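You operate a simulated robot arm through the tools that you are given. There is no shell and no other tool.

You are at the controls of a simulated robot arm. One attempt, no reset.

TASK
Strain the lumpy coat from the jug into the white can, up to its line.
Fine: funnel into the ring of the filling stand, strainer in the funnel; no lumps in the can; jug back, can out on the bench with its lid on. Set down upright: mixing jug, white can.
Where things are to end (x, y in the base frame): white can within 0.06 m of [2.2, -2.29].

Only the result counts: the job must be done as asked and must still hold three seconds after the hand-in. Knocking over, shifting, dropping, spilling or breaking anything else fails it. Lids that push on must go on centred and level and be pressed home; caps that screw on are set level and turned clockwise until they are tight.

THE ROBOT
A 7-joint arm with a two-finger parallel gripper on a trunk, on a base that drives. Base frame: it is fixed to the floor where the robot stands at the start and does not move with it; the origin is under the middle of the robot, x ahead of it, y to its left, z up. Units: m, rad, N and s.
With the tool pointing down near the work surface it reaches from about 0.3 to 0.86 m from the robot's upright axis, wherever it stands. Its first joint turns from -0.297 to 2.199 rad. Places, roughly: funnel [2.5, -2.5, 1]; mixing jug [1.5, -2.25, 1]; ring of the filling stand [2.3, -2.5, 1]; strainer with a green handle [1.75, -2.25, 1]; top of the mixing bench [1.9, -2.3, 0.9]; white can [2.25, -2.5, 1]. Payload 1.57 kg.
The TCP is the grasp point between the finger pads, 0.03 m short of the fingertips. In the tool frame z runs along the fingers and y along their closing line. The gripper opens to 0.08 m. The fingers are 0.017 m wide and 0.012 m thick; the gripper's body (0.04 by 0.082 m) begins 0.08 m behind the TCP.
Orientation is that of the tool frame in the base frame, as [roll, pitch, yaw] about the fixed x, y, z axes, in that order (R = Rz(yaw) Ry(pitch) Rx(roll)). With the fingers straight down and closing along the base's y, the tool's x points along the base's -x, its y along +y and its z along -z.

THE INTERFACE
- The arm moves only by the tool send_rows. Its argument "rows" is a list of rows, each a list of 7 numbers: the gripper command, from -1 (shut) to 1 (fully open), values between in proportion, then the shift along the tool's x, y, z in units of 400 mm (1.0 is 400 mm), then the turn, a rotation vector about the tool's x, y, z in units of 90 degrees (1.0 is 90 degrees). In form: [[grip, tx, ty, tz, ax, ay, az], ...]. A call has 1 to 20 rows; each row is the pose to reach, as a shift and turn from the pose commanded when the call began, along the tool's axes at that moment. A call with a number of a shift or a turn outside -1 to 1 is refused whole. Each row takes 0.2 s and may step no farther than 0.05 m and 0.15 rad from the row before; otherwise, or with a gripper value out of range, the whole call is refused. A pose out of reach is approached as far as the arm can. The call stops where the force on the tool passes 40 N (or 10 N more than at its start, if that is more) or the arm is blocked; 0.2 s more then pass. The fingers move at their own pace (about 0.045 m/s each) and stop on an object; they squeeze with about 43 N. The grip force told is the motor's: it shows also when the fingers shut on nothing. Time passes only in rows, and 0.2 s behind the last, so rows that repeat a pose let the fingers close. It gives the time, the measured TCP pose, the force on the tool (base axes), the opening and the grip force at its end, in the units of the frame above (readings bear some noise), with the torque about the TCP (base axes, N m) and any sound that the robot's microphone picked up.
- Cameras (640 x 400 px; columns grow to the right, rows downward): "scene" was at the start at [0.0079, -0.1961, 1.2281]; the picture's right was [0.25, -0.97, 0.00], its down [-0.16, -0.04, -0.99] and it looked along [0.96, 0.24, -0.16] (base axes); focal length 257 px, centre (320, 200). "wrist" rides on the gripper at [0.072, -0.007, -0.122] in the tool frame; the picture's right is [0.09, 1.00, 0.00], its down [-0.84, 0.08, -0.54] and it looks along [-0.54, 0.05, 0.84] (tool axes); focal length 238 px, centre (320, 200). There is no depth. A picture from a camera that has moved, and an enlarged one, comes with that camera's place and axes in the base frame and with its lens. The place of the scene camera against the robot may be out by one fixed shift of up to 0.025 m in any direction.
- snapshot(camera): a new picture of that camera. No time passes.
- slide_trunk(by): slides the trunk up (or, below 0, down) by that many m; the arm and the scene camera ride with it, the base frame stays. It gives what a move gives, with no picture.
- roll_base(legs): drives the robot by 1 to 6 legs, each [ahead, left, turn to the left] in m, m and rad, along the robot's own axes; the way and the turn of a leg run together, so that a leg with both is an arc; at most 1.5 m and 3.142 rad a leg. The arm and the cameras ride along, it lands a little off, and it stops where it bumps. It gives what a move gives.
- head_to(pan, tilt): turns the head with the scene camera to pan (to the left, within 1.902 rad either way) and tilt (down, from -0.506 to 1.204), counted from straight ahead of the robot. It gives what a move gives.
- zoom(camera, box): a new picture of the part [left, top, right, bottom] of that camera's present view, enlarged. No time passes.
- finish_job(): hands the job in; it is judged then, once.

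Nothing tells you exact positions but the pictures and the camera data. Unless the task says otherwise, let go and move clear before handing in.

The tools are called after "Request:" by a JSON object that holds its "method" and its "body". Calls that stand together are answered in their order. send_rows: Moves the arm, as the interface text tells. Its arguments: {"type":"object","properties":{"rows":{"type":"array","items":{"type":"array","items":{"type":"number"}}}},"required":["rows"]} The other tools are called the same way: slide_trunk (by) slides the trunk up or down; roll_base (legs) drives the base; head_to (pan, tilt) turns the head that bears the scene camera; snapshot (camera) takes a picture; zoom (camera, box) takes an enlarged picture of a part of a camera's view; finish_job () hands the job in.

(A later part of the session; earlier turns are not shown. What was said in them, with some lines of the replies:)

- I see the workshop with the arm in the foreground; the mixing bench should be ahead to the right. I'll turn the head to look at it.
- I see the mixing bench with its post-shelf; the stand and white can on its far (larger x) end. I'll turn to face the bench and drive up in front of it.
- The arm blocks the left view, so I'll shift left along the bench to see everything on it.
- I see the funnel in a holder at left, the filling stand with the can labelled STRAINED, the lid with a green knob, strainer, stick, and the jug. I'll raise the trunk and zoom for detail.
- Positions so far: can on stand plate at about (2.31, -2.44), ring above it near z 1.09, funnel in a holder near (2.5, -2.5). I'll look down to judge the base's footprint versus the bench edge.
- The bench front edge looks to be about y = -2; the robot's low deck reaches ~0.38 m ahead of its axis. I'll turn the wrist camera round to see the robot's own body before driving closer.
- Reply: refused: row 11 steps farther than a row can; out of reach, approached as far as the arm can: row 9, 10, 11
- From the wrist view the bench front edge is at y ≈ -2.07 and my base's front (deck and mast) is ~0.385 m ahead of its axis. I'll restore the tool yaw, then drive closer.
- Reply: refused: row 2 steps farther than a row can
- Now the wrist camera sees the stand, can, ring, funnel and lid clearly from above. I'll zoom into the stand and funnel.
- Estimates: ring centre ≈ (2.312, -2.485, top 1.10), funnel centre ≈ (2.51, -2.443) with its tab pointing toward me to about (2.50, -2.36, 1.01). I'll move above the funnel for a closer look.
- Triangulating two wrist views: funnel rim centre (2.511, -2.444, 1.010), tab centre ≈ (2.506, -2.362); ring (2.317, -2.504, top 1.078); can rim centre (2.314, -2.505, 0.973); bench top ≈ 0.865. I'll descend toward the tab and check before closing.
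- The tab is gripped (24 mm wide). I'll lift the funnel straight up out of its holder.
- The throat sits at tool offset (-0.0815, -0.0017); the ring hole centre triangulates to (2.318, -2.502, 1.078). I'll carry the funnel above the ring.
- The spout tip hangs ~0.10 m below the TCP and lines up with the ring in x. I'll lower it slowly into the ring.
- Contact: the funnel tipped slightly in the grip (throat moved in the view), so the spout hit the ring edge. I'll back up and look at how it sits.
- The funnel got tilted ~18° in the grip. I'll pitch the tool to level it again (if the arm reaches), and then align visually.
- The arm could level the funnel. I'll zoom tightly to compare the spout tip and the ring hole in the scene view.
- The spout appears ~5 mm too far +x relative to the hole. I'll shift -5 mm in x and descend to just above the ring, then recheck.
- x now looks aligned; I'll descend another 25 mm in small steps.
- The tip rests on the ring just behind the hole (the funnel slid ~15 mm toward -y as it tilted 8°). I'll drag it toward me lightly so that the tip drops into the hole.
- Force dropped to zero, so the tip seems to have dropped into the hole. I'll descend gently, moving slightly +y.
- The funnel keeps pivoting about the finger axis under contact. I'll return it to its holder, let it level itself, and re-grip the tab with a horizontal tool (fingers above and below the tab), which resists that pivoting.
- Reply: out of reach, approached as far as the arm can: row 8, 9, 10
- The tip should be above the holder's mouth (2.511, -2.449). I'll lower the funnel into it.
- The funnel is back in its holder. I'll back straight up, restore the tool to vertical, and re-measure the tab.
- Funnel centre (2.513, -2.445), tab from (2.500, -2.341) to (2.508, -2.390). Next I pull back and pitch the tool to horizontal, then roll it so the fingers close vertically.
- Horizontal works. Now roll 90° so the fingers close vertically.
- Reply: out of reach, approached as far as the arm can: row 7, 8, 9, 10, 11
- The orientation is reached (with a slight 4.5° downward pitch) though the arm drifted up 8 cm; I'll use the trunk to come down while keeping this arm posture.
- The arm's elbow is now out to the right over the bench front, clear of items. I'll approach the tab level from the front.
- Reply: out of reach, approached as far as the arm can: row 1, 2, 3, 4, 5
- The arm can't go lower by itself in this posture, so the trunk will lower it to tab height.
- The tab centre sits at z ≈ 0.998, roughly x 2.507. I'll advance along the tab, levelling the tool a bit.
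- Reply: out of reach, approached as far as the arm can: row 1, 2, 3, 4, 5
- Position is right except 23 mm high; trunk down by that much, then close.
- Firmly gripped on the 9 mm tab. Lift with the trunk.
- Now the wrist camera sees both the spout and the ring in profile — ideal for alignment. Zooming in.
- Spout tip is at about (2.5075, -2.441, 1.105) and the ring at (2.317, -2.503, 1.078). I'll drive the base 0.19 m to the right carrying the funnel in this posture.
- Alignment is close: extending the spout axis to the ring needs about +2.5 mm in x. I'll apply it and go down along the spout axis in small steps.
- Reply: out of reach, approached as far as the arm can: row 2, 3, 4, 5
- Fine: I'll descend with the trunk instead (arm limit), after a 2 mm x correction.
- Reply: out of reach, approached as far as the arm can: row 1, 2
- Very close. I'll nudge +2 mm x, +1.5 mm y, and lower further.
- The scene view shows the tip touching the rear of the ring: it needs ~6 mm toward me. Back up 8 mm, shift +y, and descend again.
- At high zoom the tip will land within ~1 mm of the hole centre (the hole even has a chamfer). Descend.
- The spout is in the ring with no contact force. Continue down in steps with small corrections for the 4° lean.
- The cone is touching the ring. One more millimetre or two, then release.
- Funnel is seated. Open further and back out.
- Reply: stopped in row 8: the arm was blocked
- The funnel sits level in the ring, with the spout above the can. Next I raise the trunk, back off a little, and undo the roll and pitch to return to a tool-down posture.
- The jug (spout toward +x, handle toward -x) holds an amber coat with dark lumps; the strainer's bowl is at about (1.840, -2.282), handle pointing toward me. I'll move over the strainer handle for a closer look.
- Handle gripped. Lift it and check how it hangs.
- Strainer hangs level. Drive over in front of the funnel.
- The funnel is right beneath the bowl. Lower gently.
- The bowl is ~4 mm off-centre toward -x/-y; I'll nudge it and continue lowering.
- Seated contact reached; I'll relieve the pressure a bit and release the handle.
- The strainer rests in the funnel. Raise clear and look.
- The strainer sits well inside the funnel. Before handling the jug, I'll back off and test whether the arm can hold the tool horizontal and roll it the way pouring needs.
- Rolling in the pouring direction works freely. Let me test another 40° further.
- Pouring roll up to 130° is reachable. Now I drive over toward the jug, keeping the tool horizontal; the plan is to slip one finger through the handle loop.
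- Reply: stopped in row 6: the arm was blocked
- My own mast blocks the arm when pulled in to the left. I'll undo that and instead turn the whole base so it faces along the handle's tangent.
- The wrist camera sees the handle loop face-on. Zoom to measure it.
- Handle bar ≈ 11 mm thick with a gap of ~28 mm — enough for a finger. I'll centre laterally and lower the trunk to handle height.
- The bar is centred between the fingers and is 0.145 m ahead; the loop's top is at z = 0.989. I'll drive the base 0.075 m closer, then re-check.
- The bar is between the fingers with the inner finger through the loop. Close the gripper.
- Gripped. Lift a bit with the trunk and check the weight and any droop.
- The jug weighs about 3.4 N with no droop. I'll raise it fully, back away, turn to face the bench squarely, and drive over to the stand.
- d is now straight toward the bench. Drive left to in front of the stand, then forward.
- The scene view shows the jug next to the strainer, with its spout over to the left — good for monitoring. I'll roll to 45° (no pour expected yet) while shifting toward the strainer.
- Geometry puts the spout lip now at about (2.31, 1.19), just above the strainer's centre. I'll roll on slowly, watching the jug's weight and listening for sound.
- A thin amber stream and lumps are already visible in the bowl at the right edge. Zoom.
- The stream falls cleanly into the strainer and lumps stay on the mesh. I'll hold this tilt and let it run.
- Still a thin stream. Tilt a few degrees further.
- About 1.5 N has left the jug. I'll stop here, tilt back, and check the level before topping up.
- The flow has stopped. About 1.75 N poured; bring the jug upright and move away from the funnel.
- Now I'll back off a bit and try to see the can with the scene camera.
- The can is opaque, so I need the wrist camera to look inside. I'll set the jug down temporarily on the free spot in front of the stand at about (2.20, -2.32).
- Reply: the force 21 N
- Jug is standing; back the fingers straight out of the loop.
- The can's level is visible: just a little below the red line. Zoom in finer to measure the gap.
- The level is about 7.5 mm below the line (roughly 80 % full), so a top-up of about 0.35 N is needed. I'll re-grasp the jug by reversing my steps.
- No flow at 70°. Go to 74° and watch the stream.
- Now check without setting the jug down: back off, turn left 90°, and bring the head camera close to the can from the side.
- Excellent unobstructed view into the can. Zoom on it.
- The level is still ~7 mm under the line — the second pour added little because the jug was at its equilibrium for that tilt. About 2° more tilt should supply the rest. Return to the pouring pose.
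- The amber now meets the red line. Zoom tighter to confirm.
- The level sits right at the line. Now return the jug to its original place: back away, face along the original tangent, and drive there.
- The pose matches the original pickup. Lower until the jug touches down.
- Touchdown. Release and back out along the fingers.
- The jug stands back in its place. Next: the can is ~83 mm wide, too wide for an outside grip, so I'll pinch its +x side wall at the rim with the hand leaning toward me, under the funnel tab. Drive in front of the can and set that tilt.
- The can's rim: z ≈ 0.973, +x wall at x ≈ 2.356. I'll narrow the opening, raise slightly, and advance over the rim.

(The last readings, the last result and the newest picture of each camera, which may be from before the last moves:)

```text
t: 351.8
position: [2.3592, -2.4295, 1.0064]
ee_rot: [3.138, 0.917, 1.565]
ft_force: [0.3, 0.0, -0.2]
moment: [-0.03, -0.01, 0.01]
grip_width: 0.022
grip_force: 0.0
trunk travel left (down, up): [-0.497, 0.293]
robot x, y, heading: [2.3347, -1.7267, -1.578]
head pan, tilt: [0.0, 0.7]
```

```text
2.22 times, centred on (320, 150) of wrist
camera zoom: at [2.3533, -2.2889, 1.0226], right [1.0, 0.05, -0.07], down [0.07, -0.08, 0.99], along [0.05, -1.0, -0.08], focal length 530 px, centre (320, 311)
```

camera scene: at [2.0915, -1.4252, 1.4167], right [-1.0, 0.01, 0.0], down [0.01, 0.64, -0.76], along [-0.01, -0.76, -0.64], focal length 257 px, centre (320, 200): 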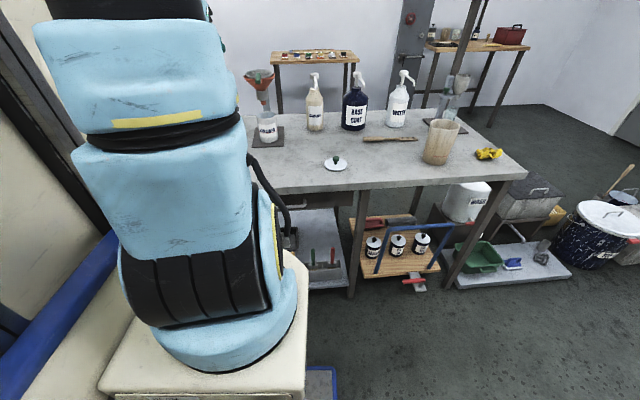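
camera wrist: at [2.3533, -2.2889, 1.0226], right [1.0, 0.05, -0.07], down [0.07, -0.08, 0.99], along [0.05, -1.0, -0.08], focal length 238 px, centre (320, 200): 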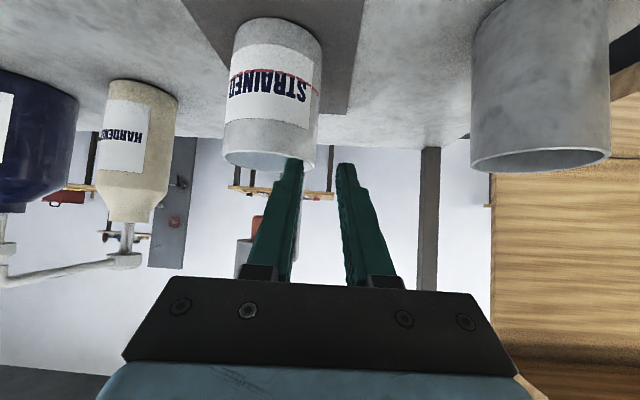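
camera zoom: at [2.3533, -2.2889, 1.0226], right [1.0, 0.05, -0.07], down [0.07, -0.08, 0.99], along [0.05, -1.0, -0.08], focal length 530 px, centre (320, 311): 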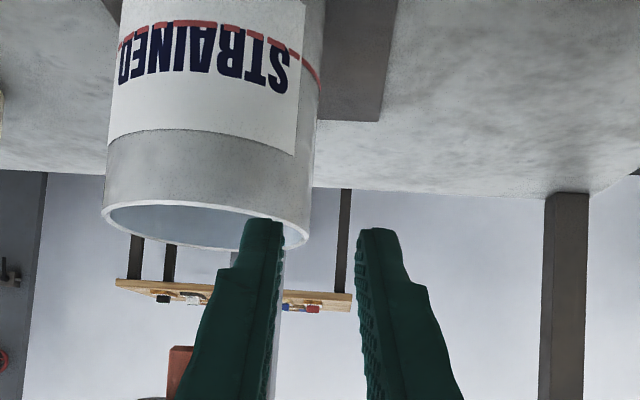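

Request:
{"method": "send_rows", "body": {"rows": [[-0.45, -0.04, -0.0075, 0.052, 0, 0, 0], [-0.45, -0.08, -0.0075, 0.104, 0, 0, 0], [-0.45, -0.1148, -0.0075, 0.15, 0, 0, 0], [-0.45, -0.1148, -0.0075, 0.15, 0, 0, 0]]}}

Request:
{"method": "snapshot", "body": {"camera": "wrist"}}

Request:
{"method": "zoom", "body": {"camera": "wrist", "box": [220, 100, 420, 280]}}

```text
t: 352.8
position: [2.3555, -2.5042, 1.004]
ee_rot: [3.137, 0.917, 1.566]
ft_force: [0.2, 0.5, 0.0]
moment: [0.0, 0.01, 0.0]
grip_width: 0.022
grip_force: 0.1
trunk travel left (down, up): [-0.497, 0.293]
robot x, y, heading: [2.3316, -1.7212, -1.576]
head pan, tilt: [0.0, 0.7]
```

```text
taken
camera wrist: at [2.3498, -2.3648, 1.0214], right [1.0, 0.05, -0.07], down [0.07, -0.08, 0.99], along [0.05, -1.0, -0.08], focal length 238 px, centre (320, 200)
```

wrist: 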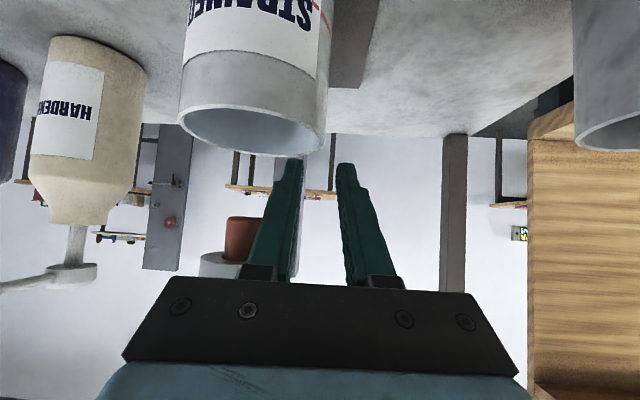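

```text
2.22 times, centred on (320, 190) of wrist
camera zoom: at [2.3498, -2.3648, 1.0214], right [1.0, 0.05, -0.07], down [0.07, -0.08, 0.99], along [0.05, -1.0, -0.08], focal length 530 px, centre (320, 222)
```

zoom: 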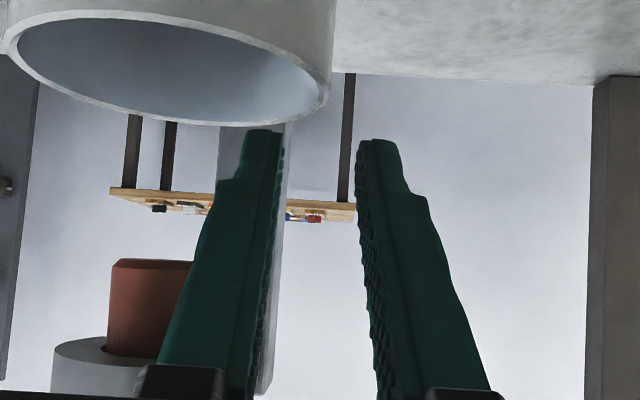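

Wall centred between the fingers. Lower the trunk to engage the rim.

Request:
{"method": "slide_trunk", "body": {"by": -0.024}}

Request:
{"method": "slide_trunk", "body": {"by": -0.007}}

Request:
{"method": "zoom", "body": {"camera": "wrist", "box": [220, 100, 420, 280]}}

```text
t: 353.5
position: [2.3551, -2.5063, 0.9799]
ee_rot: [3.136, 0.919, 1.566]
ft_force: [0.4, -0.1, 0.0]
moment: [0.0, 0.0, 0.01]
grip_width: 0.0221
grip_force: 0.0
trunk travel left (down, up): [-0.473, 0.317]
robot x, y, heading: [2.3305, -1.7251, -1.581]
head pan, tilt: [0.0, 0.7]
```

```text
t: 354.1
position: [2.3553, -2.5061, 0.9727]
ee_rot: [3.137, 0.916, 1.566]
ft_force: [-0.9, 0.6, -0.1]
moment: [-0.01, -0.01, 0.01]
grip_width: 0.0218
grip_force: 0.1
trunk travel left (down, up): [-0.466, 0.324]
robot x, y, heading: [2.3307, -1.7233, -1.577]
head pan, tilt: [0.0, 0.7]
```

```text
2.22 times, centred on (320, 190) of wrist
camera zoom: at [2.3499, -2.3645, 0.9903], right [1.0, 0.05, -0.07], down [0.07, -0.08, 0.99], along [0.05, -1.0, -0.08], focal length 530 px, centre (320, 222)
```

zoom: 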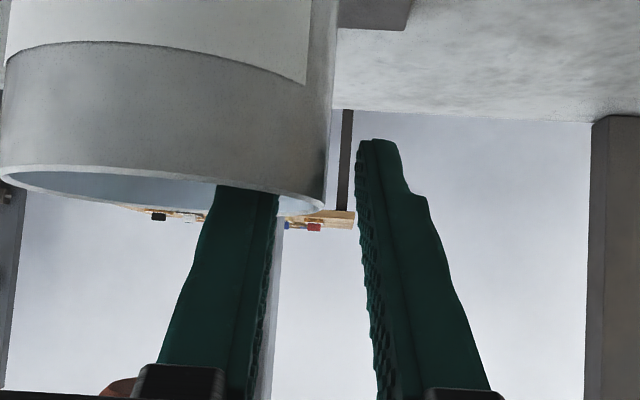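

The inner finger is inside the can, no contact force. Close on the wall.

Request:
{"method": "send_rows", "body": {"rows": [[-0.65, 0, 0, 0, 0, 0, 0], [-0.8, 0, 0, 0, 0, 0, 0], [-1, 0, 0, 0, 0, 0, 0], [-1, 0, 0, 0, 0, 0, 0], [-1, 0, 0, 0, 0, 0, 0]]}}

Request:
{"method": "zoom", "body": {"camera": "wrist", "box": [220, 100, 420, 280]}}

```text
t: 355.3
position: [2.3554, -2.5054, 0.9731]
ee_rot: [3.136, 0.919, 1.566]
ft_force: [-1.9, 0.2, 1.3]
moment: [0.03, 0.02, -0.01]
grip_width: 0.0095
grip_force: 27.8
trunk travel left (down, up): [-0.466, 0.324]
robot x, y, heading: [2.3329, -1.7226, -1.575]
head pan, tilt: [0.0, 0.7]
```

```text
2.22 times, centred on (320, 190) of wrist
camera zoom: at [2.3498, -2.3645, 0.9904], right [1.0, 0.05, -0.07], down [0.07, -0.08, 0.99], along [0.05, -1.0, -0.08], focal length 530 px, centre (320, 222)
```

zoom: 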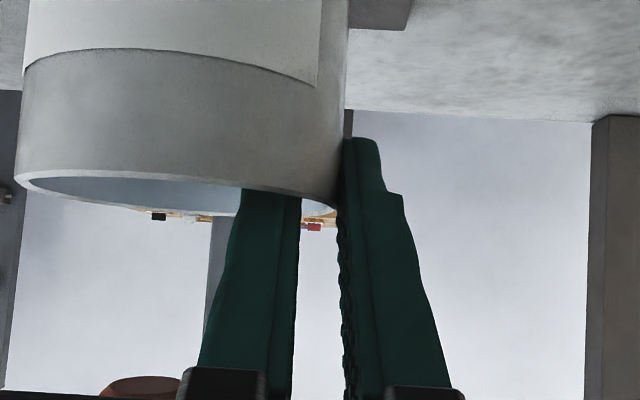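

Request:
{"method": "slide_trunk", "body": {"by": 0.006}}

Request:
{"method": "slide_trunk", "body": {"by": 0.014}}

Request:
{"method": "zoom", "body": {"camera": "wrist", "box": [170, 60, 430, 300]}}

```text
t: 355.8
position: [2.3551, -2.505, 0.9792]
ee_rot: [3.137, 0.918, 1.565]
ft_force: [-0.3, 0.0, -3.3]
moment: [0.0, -0.1, 0.01]
grip_width: 0.0097
grip_force: 28.1
trunk travel left (down, up): [-0.472, 0.318]
robot x, y, heading: [2.3334, -1.7255, -1.577]
head pan, tilt: [0.0, 0.7]
```

```text
t: 356.4
position: [2.3552, -2.5054, 0.9921]
ee_rot: [3.136, 0.917, 1.566]
ft_force: [-0.3, -1.1, -3.8]
moment: [-0.01, -0.07, 0.04]
grip_width: 0.0097
grip_force: 27.9
trunk travel left (down, up): [-0.486, 0.304]
robot x, y, heading: [2.3352, -1.7252, -1.581]
head pan, tilt: [0.0, 0.7]
```

```text
1.67 times, centred on (300, 180) of wrist
camera zoom: at [2.3499, -2.3646, 1.0103], right [1.0, 0.05, -0.07], down [0.07, -0.08, 0.99], along [0.05, -1.0, -0.08], focal length 397 px, centre (353, 233)
```

zoom: 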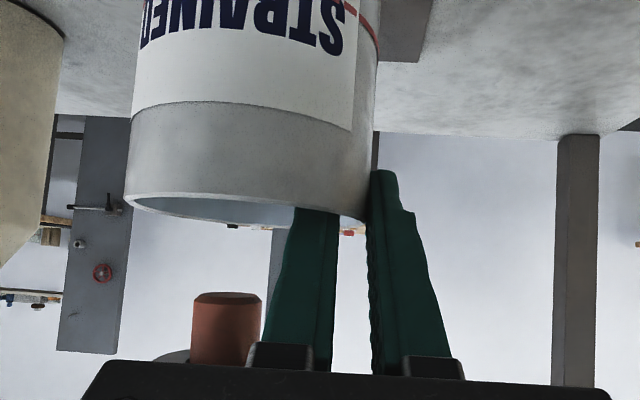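

The can lifts cleanly with no sag (3.5 N). Drive straight back, then right, to bring it to (2.20, -2.29).

Request:
{"method": "roll_base", "body": {"legs": [[-0.216, 0, 0]]}}

Request:
{"method": "roll_base", "body": {"legs": [[0, -0.115, 0]]}}

Request:
{"method": "snapshot", "body": {"camera": "wrist"}}

Request:
{"method": "snapshot", "body": {"camera": "scene"}}

```text
t: 358.1
position: [2.3545, -2.2875, 0.9938]
ee_rot: [3.136, 0.917, 1.563]
ft_force: [-0.5, -0.3, -1.9]
moment: [0.01, -0.08, 0.01]
grip_width: 0.0101
grip_force: 28.0
trunk travel left (down, up): [-0.486, 0.304]
robot x, y, heading: [2.3332, -1.5034, -1.571]
head pan, tilt: [0.0, 0.7]
```

```text
t: 359.3
position: [2.2407, -2.2866, 0.9922]
ee_rot: [3.136, 0.918, 1.563]
ft_force: [-0.3, 0.1, -3.0]
moment: [0.06, -0.08, 0.03]
grip_width: 0.0095
grip_force: 27.7
trunk travel left (down, up): [-0.486, 0.304]
robot x, y, heading: [2.2169, -1.5061, -1.573]
head pan, tilt: [0.0, 0.7]
```

```text
taken
camera wrist: at [2.2356, -2.1461, 1.0102], right [1.0, 0.05, -0.07], down [0.07, -0.08, 0.99], along [0.05, -1.0, -0.08], focal length 238 px, centre (320, 200)
```

wrist: 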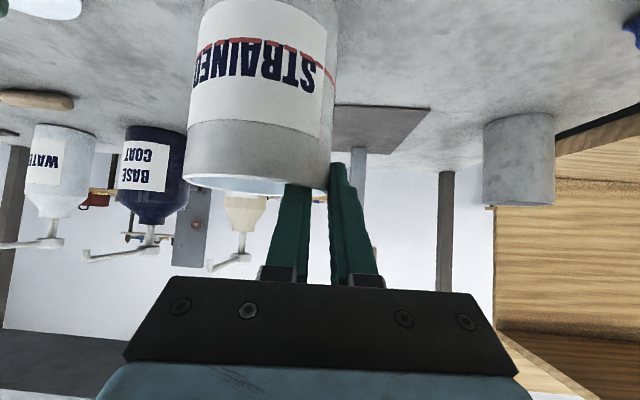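

```text
taken
camera scene: at [1.987, -1.4985, 1.1157], right [-1.0, 0.01, 0.0], down [0.0, 0.64, -0.76], along [0.0, -0.76, -0.64], focal length 257 px, centre (320, 200)
```

scene: 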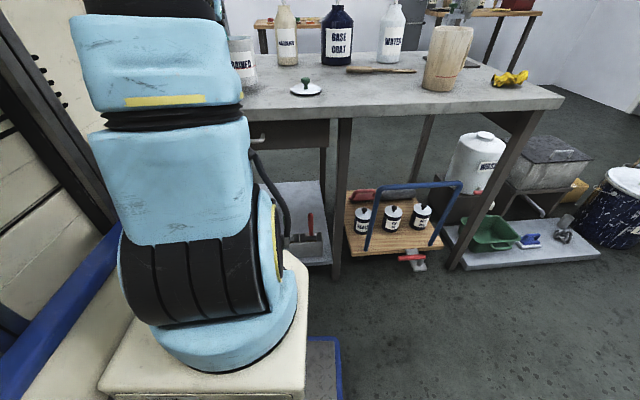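

Request:
{"method": "slide_trunk", "body": {"by": -0.02}}

Request:
{"method": "slide_trunk", "body": {"by": -0.003}}

Request:
{"method": "slide_trunk", "body": {"by": -0.002}}

Request:
{"method": "slide_trunk", "body": {"by": -0.002}}

```text
t: 360.0
position: [2.2405, -2.2877, 0.9727]
ee_rot: [3.137, 0.919, 1.562]
ft_force: [0.1, -0.1, -2.5]
moment: [-0.01, -0.09, -0.01]
grip_width: 0.0093
grip_force: 27.9
trunk travel left (down, up): [-0.466, 0.324]
robot x, y, heading: [2.2179, -1.5074, -1.577]
head pan, tilt: [0.0, 0.7]
```

```text
t: 360.5
position: [2.2399, -2.288, 0.9697]
ee_rot: [3.137, 0.917, 1.562]
ft_force: [0.4, 0.1, -3.3]
moment: [0.05, -0.09, -0.02]
grip_width: 0.0094
grip_force: 27.8
trunk travel left (down, up): [-0.463, 0.327]
robot x, y, heading: [2.2208, -1.5053, -1.571]
head pan, tilt: [0.0, 0.7]
```

```text
t: 361.0
position: [2.2412, -2.2871, 0.9695]
ee_rot: [3.138, 0.921, 1.561]
ft_force: [0.3, 1.8, 8.7]
moment: [0.52, 0.23, -0.1]
grip_width: 0.0095
grip_force: 27.5
trunk travel left (down, up): [-0.461, 0.329]
robot x, y, heading: [2.2202, -1.5048, -1.574]
head pan, tilt: [0.0, 0.7]
```

```text
t: 361.6
position: [2.241, -2.2872, 0.9708]
ee_rot: [3.135, 0.926, 1.562]
ft_force: [2.2, 0.1, 24.0]
moment: [0.65, 0.14, -0.07]
grip_width: 0.0094
grip_force: 27.8
trunk travel left (down, up): [-0.459, 0.331]
robot x, y, heading: [2.2212, -1.509, -1.578]
head pan, tilt: [0.0, 0.7]
```

Request:
{"method": "slide_trunk", "body": {"by": 0.0025}}

Request:
{"method": "send_rows", "body": {"rows": [[-0.7, 0, 0, 0, 0, 0, 0], [-0.55, 0, 0, 0, 0, 0, 0], [-0.45, 0, 0, 0, 0, 0, 0], [-0.45, 0, 0, 0, 0, 0, 0]]}}

Request:
{"method": "zoom", "body": {"camera": "wrist", "box": [170, 60, 430, 300]}}

```text
t: 362.1
position: [2.2404, -2.2873, 0.9698]
ee_rot: [3.137, 0.919, 1.563]
ft_force: [4.0, -6.1, 19.9]
moment: [-0.08, -0.1, 0.04]
grip_width: 0.0097
grip_force: 27.9
trunk travel left (down, up): [-0.462, 0.328]
robot x, y, heading: [2.2161, -1.5061, -1.583]
head pan, tilt: [0.0, 0.7]
```

```text
t: 363.1
position: [2.2415, -2.2863, 0.9688]
ee_rot: [3.137, 0.918, 1.563]
ft_force: [-0.6, 0.1, 0.7]
moment: [0.03, -0.01, -0.01]
grip_width: 0.022
grip_force: 0.1
trunk travel left (down, up): [-0.462, 0.328]
robot x, y, heading: [2.2192, -1.5064, -1.577]
head pan, tilt: [0.0, 0.7]
```

```text
1.67 times, centred on (300, 180) of wrist
camera zoom: at [2.2356, -2.146, 0.9856], right [1.0, 0.05, -0.07], down [0.07, -0.08, 0.99], along [0.05, -1.0, -0.08], focal length 397 px, centre (353, 233)
```

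zoom: 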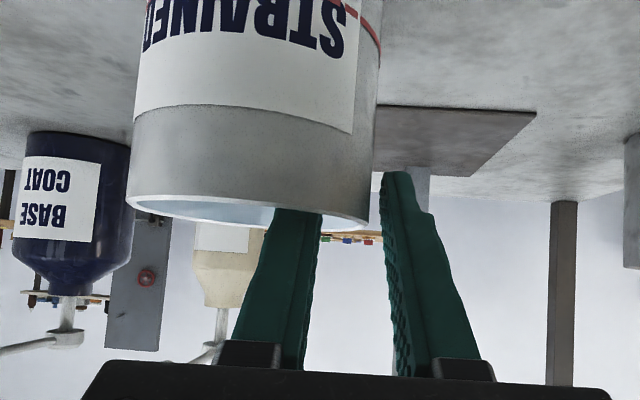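

The can stands on the bench. Raise straight up and return the tool to vertical for the lid.

Request:
{"method": "slide_trunk", "body": {"by": 0.32}}

Request:
{"method": "send_rows", "body": {"rows": [[1, 0, 0, 0, 0, 0.09, 0], [1, 0, 0, 0, 0, 0.18, 0], [1, 0, 0, 0, 0, 0.27, 0], [1, 0, 0, 0, 0, 0.36, 0], [1, 0, 0, 0, 0, 0.45, 0], [1, 0, 0, 0, 0, 0.54, 0], [1, 0, 0, 0, 0, 0.584, 0]]}}

Request:
{"method": "snapshot", "body": {"camera": "wrist"}}

```text
t: 366.2
position: [2.2407, -2.2863, 1.2884]
ee_rot: [3.136, 0.918, 1.56]
ft_force: [-0.3, 0.1, 0.3]
moment: [0.03, 0.03, -0.03]
grip_width: 0.022
grip_force: 0.0
trunk travel left (down, up): [-0.782, 0.008]
robot x, y, heading: [2.2205, -1.5057, -1.575]
head pan, tilt: [0.0, 0.7]
```

```text
t: 367.9
position: [2.2414, -2.2886, 1.2882]
ee_rot: [3.137, -0.001, 1.567]
ft_force: [-0.6, 0.1, 1.2]
moment: [-0.03, 0.01, 0.02]
grip_width: 0.0798
grip_force: 0.0
trunk travel left (down, up): [-0.782, 0.008]
robot x, y, heading: [2.2181, -1.5076, -1.575]
head pan, tilt: [0.0, 0.7]
```

```text
taken
camera wrist: at [2.2353, -2.2147, 1.4104], right [1.0, 0.09, 0.0], down [0.07, -0.84, 0.54], along [0.05, -0.54, -0.84], focal length 238 px, centre (320, 200)
```

wrist: 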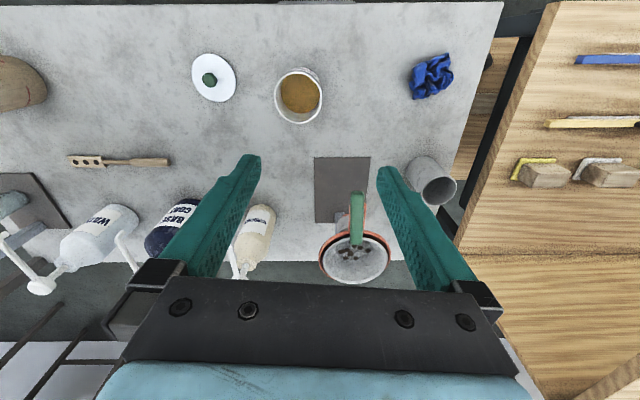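

Request:
{"method": "zoom", "body": {"camera": "wrist", "box": [180, 40, 340, 140]}}

```text
4.00 times, centred on (260, 90) of wrist
camera zoom: at [2.2353, -2.2147, 1.4104], right [1.0, 0.09, 0.0], down [0.07, -0.84, 0.54], along [0.05, -0.54, -0.84], focal length 953 px, centre (560, 640)
```

zoom: 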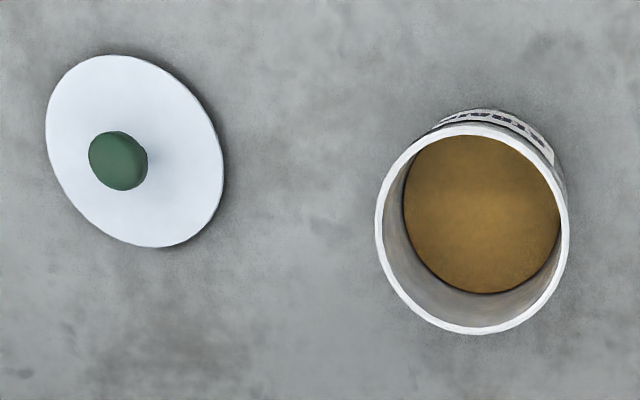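

The can is at (2.204, -2.291), filled to its line with no lumps. The lid is at (2.026, -2.286). I'll move the base so both are in arm's reach.

Request:
{"method": "roll_base", "body": {"legs": [[0, -0.11, 0]]}}

Request:
{"method": "send_rows", "body": {"rows": [[1, 0, -0.1, 0.09, 0, 0, 0], [1, 0, -0.19, 0.17, 0, 0, 0], [1, 0, -0.26, 0.27, 0, 0, 0], [1, 0, -0.26, 0.37, 0, 0, 0]]}}

Request:
{"method": "snapshot", "body": {"camera": "wrist"}}

Request:
{"method": "zoom", "body": {"camera": "wrist", "box": [240, 60, 420, 210]}}

```text
t: 369.0
position: [2.1281, -2.2865, 1.2879]
ee_rot: [3.139, 0.002, 1.563]
ft_force: [0.4, -0.8, -0.1]
moment: [0.0, 0.04, 0.03]
grip_width: 0.0802
grip_force: 0.1
trunk travel left (down, up): [-0.782, 0.008]
robot x, y, heading: [2.1087, -1.5059, -1.578]
head pan, tilt: [0.0, 0.7]
```

```text
refused: row 1 steps farther than a row can; nothing moved
```

```text
taken
camera wrist: at [2.1234, -2.214, 1.4104], right [1.0, 0.08, 0.0], down [0.07, -0.84, 0.54], along [0.05, -0.54, -0.84], focal length 238 px, centre (320, 200)
```

wrist: 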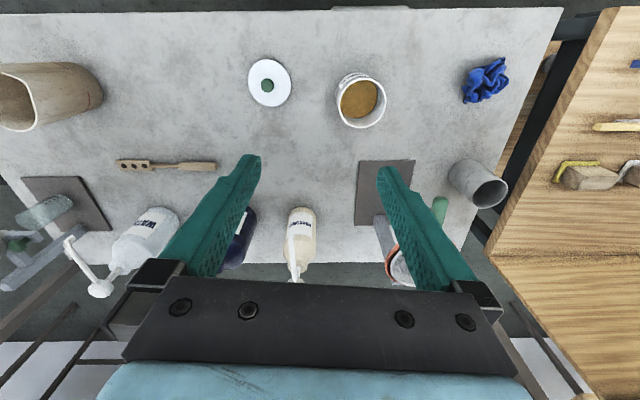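

```text
2.67 times, centred on (330, 135) of wrist
camera zoom: at [2.1234, -2.214, 1.4104], right [1.0, 0.08, 0.0], down [0.07, -0.84, 0.54], along [0.05, -0.54, -0.84], focal length 636 px, centre (293, 373)
```

zoom: 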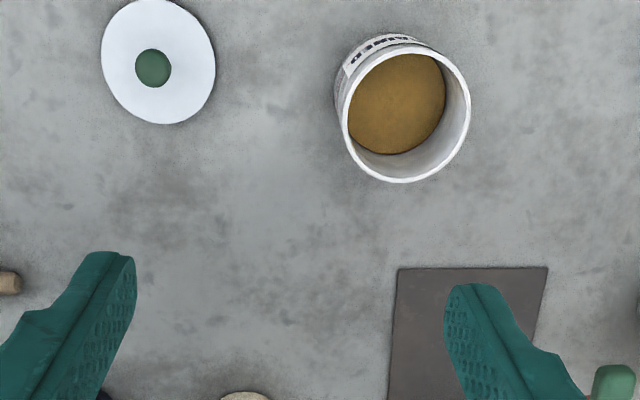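

Request:
{"method": "send_rows", "body": {"rows": [[1, 0, -0.0514, 0.094, 0, 0, 0], [1, -0.001, -0.103, 0.188, 0, 0, 0], [1, -0.002, -0.154, 0.282, 0, 0, 0], [1, -0.003, -0.206, 0.376, 0, 0, 0], [1, -0.003, -0.257, 0.47, 0, 0, 0], [1, -0.003, -0.257, 0.56, 0, 0, 0], [1, -0.003, -0.257, 0.65, 0, 0, 0], [1, -0.003, -0.257, 0.74, 0, 0, 0], [1, -0.003, -0.257, 0.78, 0, 0, 0]]}}

Request:
{"method": "snapshot", "body": {"camera": "wrist"}}

Request:
{"method": "zoom", "body": {"camera": "wrist", "box": [250, 90, 390, 240]}}

```text
t: 371.0
position: [2.0258, -2.2872, 0.9776]
ee_rot: [3.138, 0.001, 1.565]
ft_force: [0.1, 0.1, -0.2]
moment: [-0.02, 0.04, 0.04]
grip_width: 0.0799
grip_force: 0.0
trunk travel left (down, up): [-0.782, 0.008]
robot x, y, heading: [2.1078, -1.5071, -1.576]
head pan, tilt: [0.0, 0.7]
```

```text
taken
camera wrist: at [2.0203, -2.215, 1.0984], right [1.0, 0.08, 0.0], down [0.07, -0.84, 0.54], along [0.05, -0.54, -0.84], focal length 238 px, centre (320, 200)
```

wrist: 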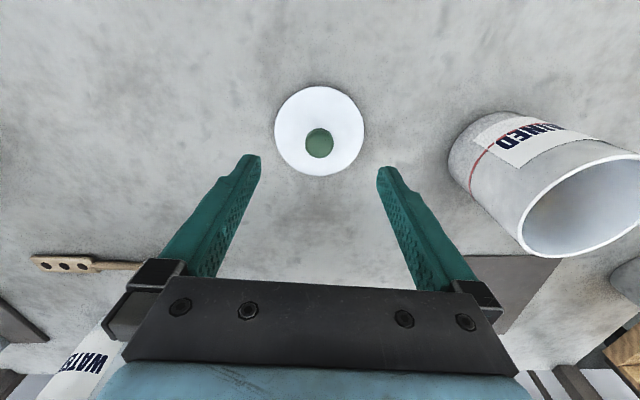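

```text
2.67 times, centred on (320, 165) of wrist
camera zoom: at [2.0203, -2.215, 1.0984], right [1.0, 0.08, 0.0], down [0.07, -0.84, 0.54], along [0.05, -0.54, -0.84], focal length 636 px, centre (320, 293)
```

zoom: 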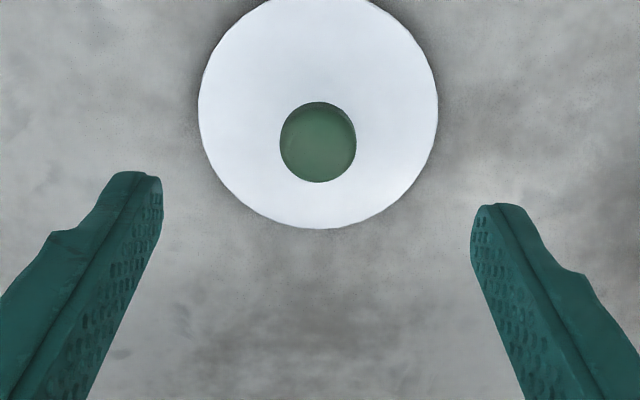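

The knob is exactly under the TCP. Descend and grip it.

Request:
{"method": "send_rows", "body": {"rows": [[1, 0, 0, 0.06, 0, 0, 0], [1, 0, 0, 0.12, 0, 0, 0], [1, 0, 0, 0.165, 0, 0, 0], [1, 0, 0, 0.175, 0, 0, 0], [0.2, 0, 0, 0.175, 0, 0, 0], [-0.3, 0, 0, 0.175, 0, 0, 0], [-1, 0, 0, 0.175, 0, 0, 0], [-1, 0, 0, 0.175, 0, 0, 0], [-1, 0, 0, 0.175, 0, 0, 0], [-1, 0, 0, 0.175, 0, 0, 0]]}}

Request:
{"method": "snapshot", "body": {"camera": "wrist"}}

```text
t: 373.2
position: [2.0251, -2.2872, 0.9057]
ee_rot: [3.139, 0.001, 1.563]
ft_force: [0.8, 0.4, -0.5]
moment: [-0.02, -0.01, 0.01]
grip_width: 0.0239
grip_force: 35.6
trunk travel left (down, up): [-0.782, 0.008]
robot x, y, heading: [2.1093, -1.5016, -1.58]
head pan, tilt: [0.0, 0.7]
```

```text
taken
camera wrist: at [2.0211, -2.2152, 1.0278], right [1.0, 0.08, 0.0], down [0.07, -0.84, 0.54], along [0.05, -0.54, -0.84], focal length 238 px, centre (320, 200)
```

wrist: 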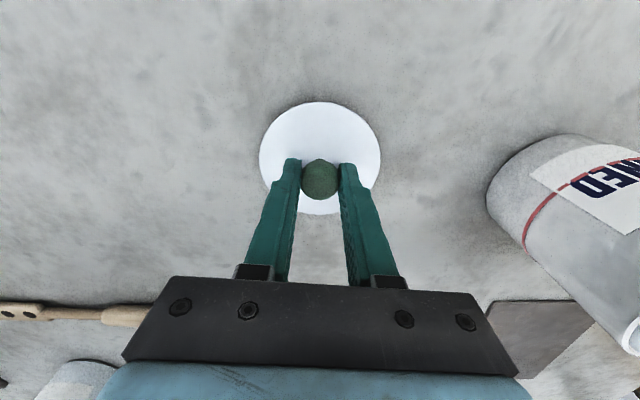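

Request:
{"method": "send_rows", "body": {"rows": [[-1, 0, 0, -0.03, 0, 0, 0], [-1, 0, 0, -0.1, 0, 0, 0], [-1, 0, 0, -0.2, 0, 0, 0], [-1, 0, 0, -0.3, 0, 0, 0], [-1, 0, 0, -0.4, 0, 0, 0]]}}

Request:
{"method": "snapshot", "body": {"camera": "wrist"}}

Request:
{"method": "zoom", "body": {"camera": "wrist", "box": [230, 80, 410, 240]}}

```text
t: 374.4
position: [2.0243, -2.2859, 1.0676]
ee_rot: [3.139, -0.001, 1.56]
ft_force: [0.0, -0.8, 0.1]
moment: [-0.01, 0.03, -0.01]
grip_width: 0.0237
grip_force: 36.0
trunk travel left (down, up): [-0.782, 0.008]
robot x, y, heading: [2.1079, -1.5046, -1.583]
head pan, tilt: [0.0, 0.7]
```

```text
taken
camera wrist: at [2.0202, -2.2144, 1.1888], right [1.0, 0.08, 0.0], down [0.07, -0.84, 0.54], along [0.05, -0.54, -0.84], focal length 238 px, centre (320, 200)
```

wrist: 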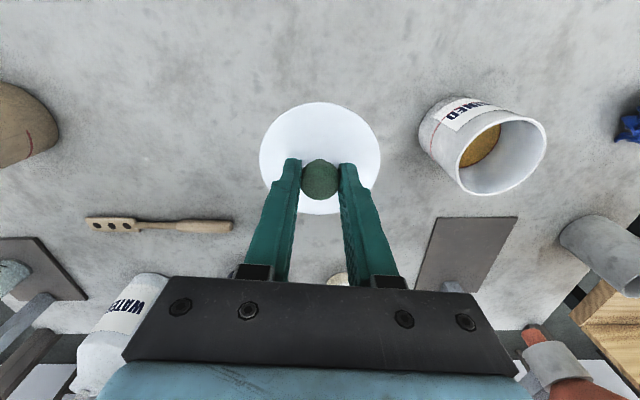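

```text
2.50 times, centred on (320, 160) of wrist
camera zoom: at [2.0202, -2.2144, 1.1888], right [1.0, 0.08, 0.0], down [0.07, -0.84, 0.54], along [0.05, -0.54, -0.84], focal length 596 px, centre (320, 300)
```

zoom: 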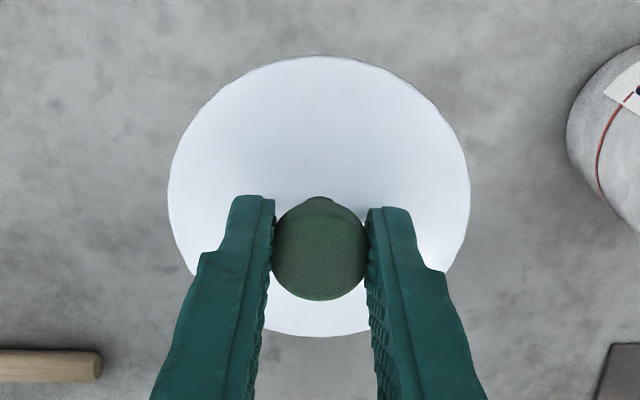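

The lid is centred in the grip and level. Carry it over the can at (2.204, -2.290).

Request:
{"method": "send_rows", "body": {"rows": [[-1, 0, 0.11, 0, 0, 0, 0], [-1, -0.001, 0.22, 0, 0, 0, 0], [-1, -0.002, 0.33, 0, 0, 0, 0], [-1, -0.003, 0.42, 0, 0, 0, 0], [-1, -0.004, 0.4485, 0, 0, 0, 0], [-1, -0.004, 0.4485, 0, 0, 0, 0]]}}

Request:
{"method": "snapshot", "body": {"camera": "wrist"}}

Request:
{"method": "snapshot", "body": {"camera": "scene"}}

```text
t: 375.8
position: [2.2057, -2.2904, 1.0663]
ee_rot: [3.138, 0.003, 1.564]
ft_force: [-1.2, -0.8, 0.2]
moment: [-0.01, -0.01, 0.0]
grip_width: 0.0239
grip_force: 36.0
trunk travel left (down, up): [-0.782, 0.008]
robot x, y, heading: [2.103, -1.5043, -1.582]
head pan, tilt: [0.0, 0.7]
```

```text
taken
camera wrist: at [2.2003, -2.218, 1.1884], right [1.0, 0.08, 0.0], down [0.07, -0.84, 0.54], along [0.05, -0.54, -0.84], focal length 238 px, centre (320, 200)
```

wrist: 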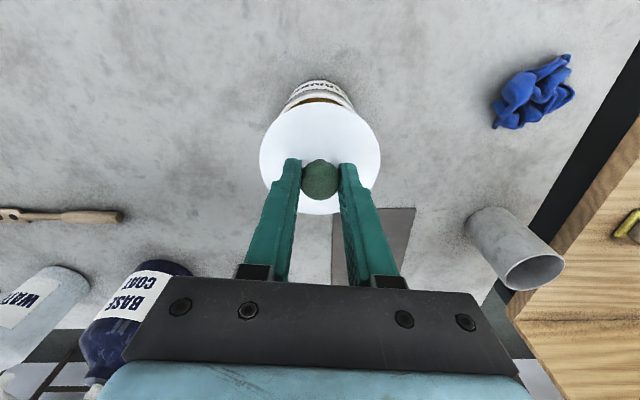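

```text
taken
camera scene: at [1.8767, -1.497, 1.4112], right [-1.0, 0.01, 0.0], down [0.01, 0.64, -0.76], along [-0.01, -0.76, -0.64], focal length 257 px, centre (320, 200)
```

scene: 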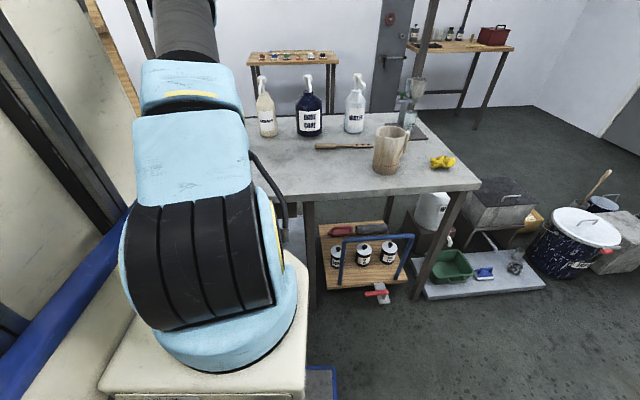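

Request:
{"method": "zoom", "body": {"camera": "wrist", "box": [240, 70, 400, 220]}}

```text
2.67 times, centred on (320, 145) of wrist
camera zoom: at [2.2003, -2.218, 1.1884], right [1.0, 0.08, 0.0], down [0.07, -0.84, 0.54], along [0.05, -0.54, -0.84], focal length 636 px, centre (320, 347)
```

zoom: 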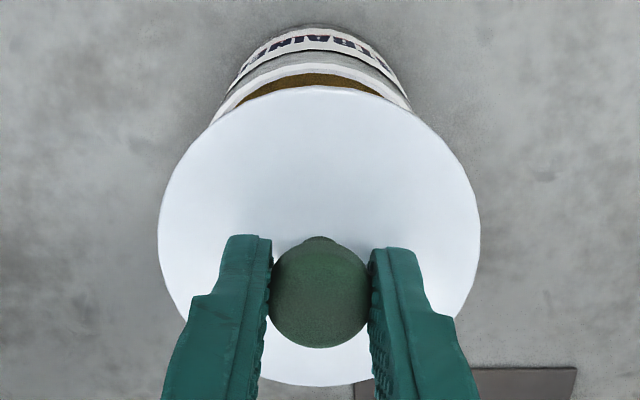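

Request:
{"method": "zoom", "body": {"camera": "wrist", "box": [285, 74, 360, 120]}}

```text
8.53 times, centred on (322, 97) of wrist
camera zoom: at [2.2003, -2.218, 1.1884], right [1.0, 0.08, 0.0], down [0.07, -0.84, 0.54], along [0.05, -0.54, -0.84], focal length 2034 px, centre (299, 1079)
```

zoom: 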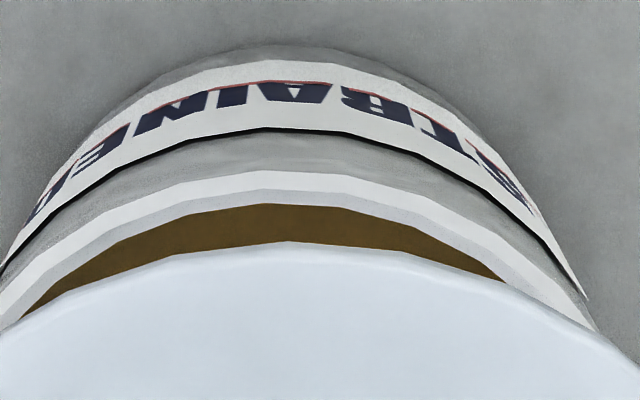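

Relative to the can, the lid should go ~2 mm further toward -y. I'll correct and lower to just above the rim.

Request:
{"method": "send_rows", "body": {"rows": [[-1, -0.005, -0.001, 0, 0, 0, 0], [-1, -0.005, -0.001, 0.06, 0, 0, 0], [-1, -0.005, -0.001, 0.11, 0, 0, 0], [-1, -0.005, -0.001, 0.125, 0, 0, 0], [-1, -0.005, -0.001, 0.125, 0, 0, 0]]}}

Request:
{"method": "zoom", "body": {"camera": "wrist", "box": [260, 80, 380, 200]}}

```text
t: 377.0
position: [2.2058, -2.2917, 1.0166]
ee_rot: [3.137, 0.001, 1.563]
ft_force: [0.6, 0.9, -0.9]
moment: [-0.01, 0.01, -0.04]
grip_width: 0.0239
grip_force: 35.9
trunk travel left (down, up): [-0.782, 0.008]
robot x, y, heading: [2.1075, -1.5054, -1.581]
head pan, tilt: [0.0, 0.7]
```

```text
3.33 times, centred on (320, 140) of wrist
camera zoom: at [2.2006, -2.2192, 1.1386], right [1.0, 0.08, 0.0], down [0.07, -0.84, 0.54], along [0.05, -0.54, -0.84], focal length 794 px, centre (320, 400)
```

zoom: 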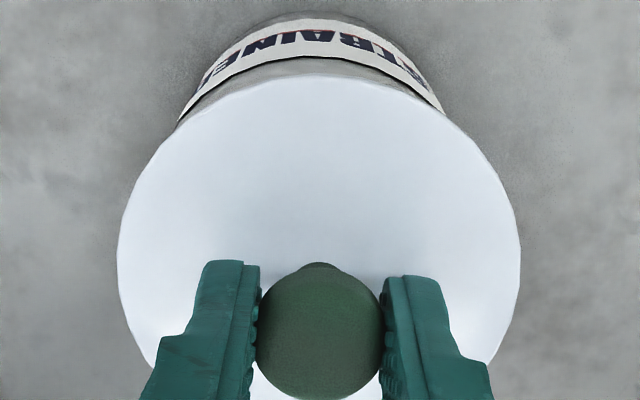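

Request:
{"method": "send_rows", "body": {"rows": [[-1, 0, 0, 0.006, 0, 0, 0], [-1, 0, 0, 0.012, 0, 0, 0], [-1, 0, 0, 0.018, 0, 0, 0]]}}

Request:
{"method": "send_rows", "body": {"rows": [[-1, 0, 0, 0.004, 0, 0, 0], [-1, 0, 0, 0.008, 0, 0, 0]]}}

Request:
{"method": "zoom", "body": {"camera": "wrist", "box": [260, 80, 380, 200]}}

```text
t: 377.8
position: [2.2057, -2.2911, 1.0098]
ee_rot: [3.139, 0.001, 1.565]
ft_force: [-1.0, -0.6, 0.7]
moment: [-0.03, 0.01, -0.01]
grip_width: 0.0239
grip_force: 35.9
trunk travel left (down, up): [-0.782, 0.008]
robot x, y, heading: [2.1088, -1.5036, -1.583]
head pan, tilt: [0.0, 0.7]
heard: snap
```

```text
t: 378.4
position: [2.2063, -2.2914, 1.01]
ee_rot: [3.138, 0.005, 1.561]
ft_force: [-4.1, 2.9, 28.0]
moment: [0.54, 0.14, 0.0]
grip_width: 0.0238
grip_force: 35.6
trunk travel left (down, up): [-0.782, 0.008]
robot x, y, heading: [2.1121, -1.5059, -1.578]
head pan, tilt: [0.0, 0.7]
```

```text
3.33 times, centred on (320, 140) of wrist
camera zoom: at [2.2001, -2.2189, 1.1313], right [1.0, 0.08, 0.0], down [0.07, -0.83, 0.55], along [0.05, -0.55, -0.84], focal length 794 px, centre (320, 400)
```

zoom: 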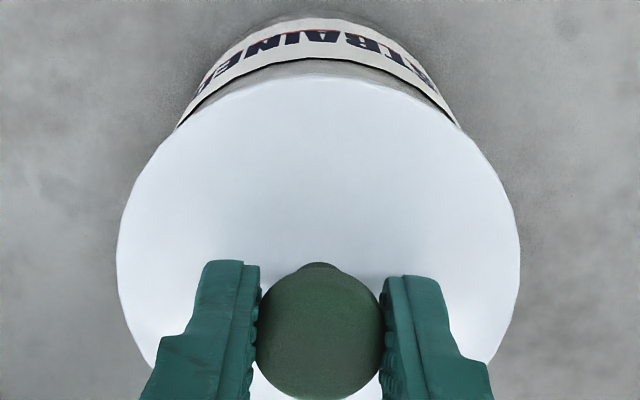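

A "snap" was heard and the lid then resists 28 N — it is home. Relieve the pressure, release and lift away.

Request:
{"method": "send_rows", "body": {"rows": [[-1, 0, 0, -0.006, 0, 0, 0], [-1, 0, 0, -0.008, 0, 0, 0], [-0.2, 0, 0, -0.008, 0, 0, 0], [0.2, 0, 0, -0.008, 0, 0, 0], [0.6, 0, 0, -0.008, 0, 0, 0], [0.6, 0, 0, -0.05, 0, 0, 0], [0.8, 0, 0, -0.15, 0, 0, 0], [1, 0, 0, -0.25, 0, 0, 0], [1, 0, 0, -0.35, 0, 0, 0], [1, 0, 0, -0.45, 0, 0, 0], [1, 0, 0, -0.55, 0, 0, 0]]}}

Request:
{"method": "snapshot", "body": {"camera": "wrist"}}

Request:
{"method": "zoom", "body": {"camera": "wrist", "box": [250, 60, 390, 180]}}

```text
t: 380.8
position: [2.2044, -2.2893, 1.227]
ee_rot: [3.14, 0.0, 1.563]
ft_force: [0.3, -0.5, 0.0]
moment: [0.03, 0.03, 0.0]
grip_width: 0.0799
grip_force: 0.1
trunk travel left (down, up): [-0.782, 0.008]
robot x, y, heading: [2.1079, -1.5082, -1.577]
head pan, tilt: [0.0, 0.7]
```

```text
taken
camera wrist: at [2.199, -2.2171, 1.3491], right [1.0, 0.09, 0.0], down [0.07, -0.84, 0.54], along [0.05, -0.54, -0.84], focal length 238 px, centre (320, 200)
```

wrist: 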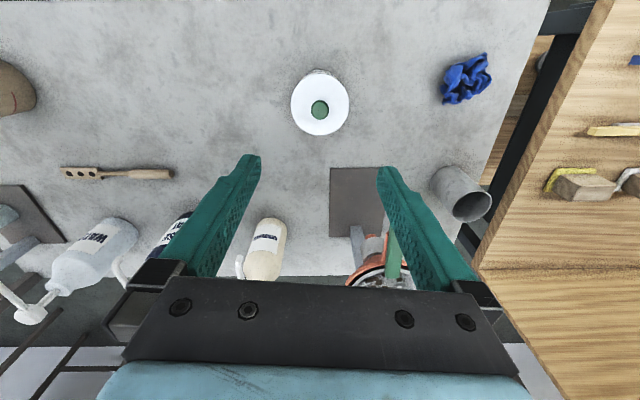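

```text
3.33 times, centred on (320, 120) of wrist
camera zoom: at [2.199, -2.2171, 1.3491], right [1.0, 0.09, 0.0], down [0.07, -0.84, 0.54], along [0.05, -0.54, -0.84], focal length 794 px, centre (320, 467)
```

zoom: 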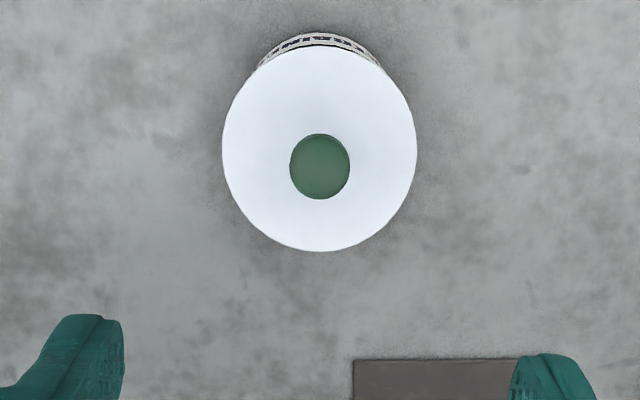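

The lid is on the can. I'll back off and take a final look at the whole bench.

Request:
{"method": "roll_base", "body": {"legs": [[-0.35, 0, 0], [0, 0.5, 0]]}}

Request:
{"method": "head_to", "body": {"pan": -0.25, "tilt": 0.55}}

Request:
{"method": "snapshot", "body": {"camera": "scene"}}

Request:
{"method": "zoom", "body": {"camera": "scene", "box": [300, 90, 440, 210]}}

Request:
{"method": "zoom", "body": {"camera": "scene", "box": [420, 90, 600, 220]}}

```text
t: 385.7
position: [2.7136, -1.9391, 1.227]
ee_rot: [3.137, 0.002, 1.566]
ft_force: [-0.9, 0.0, 1.0]
moment: [-0.01, -0.01, 0.03]
grip_width: 0.08
grip_force: 0.1
trunk travel left (down, up): [-0.782, 0.008]
robot x, y, heading: [2.6166, -1.1591, -1.575]
head pan, tilt: [0.0, 0.7]
```

```text
t: 386.4
position: [2.7136, -1.9383, 1.2277]
ee_rot: [3.138, 0.002, 1.568]
ft_force: [0.5, 0.6, 0.0]
moment: [0.02, -0.02, 0.01]
grip_width: 0.0801
grip_force: 0.1
trunk travel left (down, up): [-0.782, 0.008]
robot x, y, heading: [2.614, -1.1526, -1.573]
head pan, tilt: [-0.25, 0.55]
```

```text
taken
camera scene: at [2.3607, -1.1501, 1.4243], right [-0.97, 0.25, 0.0], down [0.13, 0.51, -0.85], along [-0.21, -0.83, -0.52], focal length 257 px, centre (320, 200)
```

scene: 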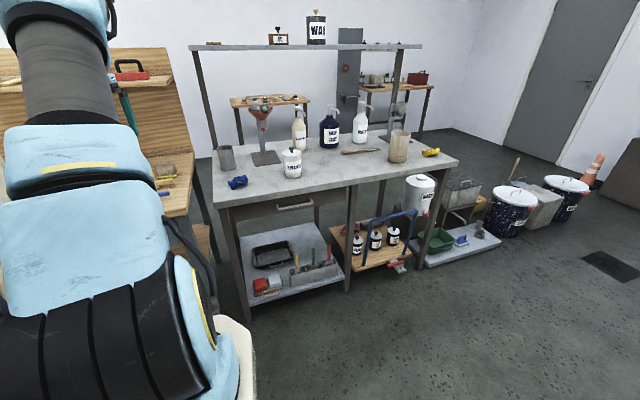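

```text
3.33 times, centred on (370, 150) of scene
camera zoom: at [2.3607, -1.1501, 1.4243], right [-0.97, 0.25, 0.0], down [0.13, 0.51, -0.85], along [-0.21, -0.83, -0.52], focal length 857 px, centre (153, 367)
```

zoom: 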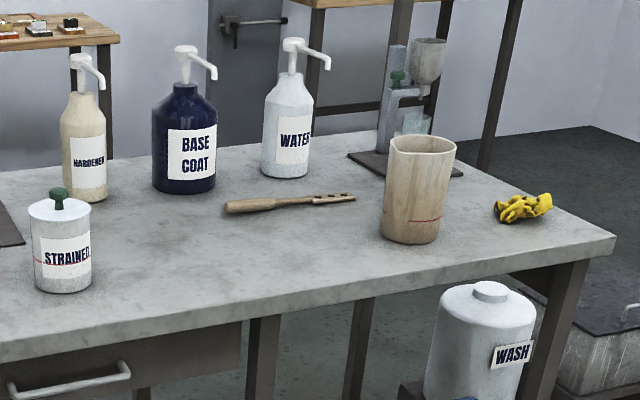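

```text
3.08 times, centred on (510, 155) of scene
camera zoom: at [2.3607, -1.1501, 1.4243], right [-0.97, 0.25, 0.0], down [0.13, 0.51, -0.85], along [-0.21, -0.83, -0.52], focal length 791 px, centre (-265, 338)
```

zoom: 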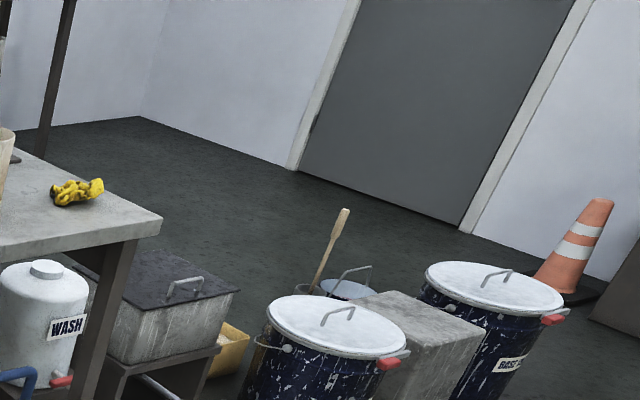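

Request:
{"method": "zoom", "body": {"camera": "scene", "box": [205, 85, 325, 195]}}

```text
3.64 times, centred on (265, 140) of scene
camera zoom: at [2.3607, -1.1501, 1.4243], right [-0.97, 0.25, 0.0], down [0.13, 0.51, -0.85], along [-0.21, -0.83, -0.52], focal length 935 px, centre (520, 418)
```

zoom: 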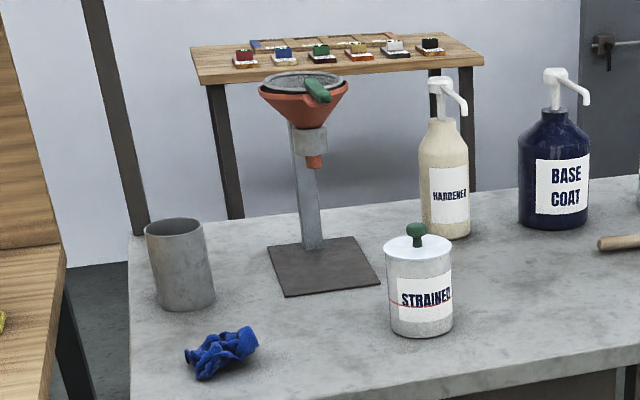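

Everything is in place. The funnel and strainer sit in the ring, and the can stands at about (2.204, -2.291), filled to its line with its lid pressed on. The jug is back upright in its place, nothing is spilled, and the arm is clear. I'm handing in the job.

Request:
{"method": "finish_job", "body": {}}

```text
The job is handed in.
```

I strained the coat from the jug into the white can, filled it to its line, pressed the lid on and handed the job in. The judging result hasn't come back.

How things stood when I last looked:

- **Funnel and strainer:** the funnel sits level in the ring of the filling stand, with the strainer resting in it. The lumps stayed on the mesh.
- **White can:** it stands upright on the bench at about (2.204, -2.291), under 1 cm from the target. The coat comes to the lower edge of the red line, and no lumps were visible in it.
- **Lid:** it went on centred and level. I heard a snap, and it then held against about 28 N of pressing.
- **Mixing jug:** it is upright within a few millimetres of where it stood at the start. I set it down once in front of the stand partway through, to check the level in the can.

I saw no spills, and nothing else on the bench looked moved or knocked over. The gripper had let go and was clear of everything before I handed in.

My first two tries at putting the funnel in the ring caught the ring's edge and tipped the funnel in the grip. I put it back in its holder and gripped it again before it went in.
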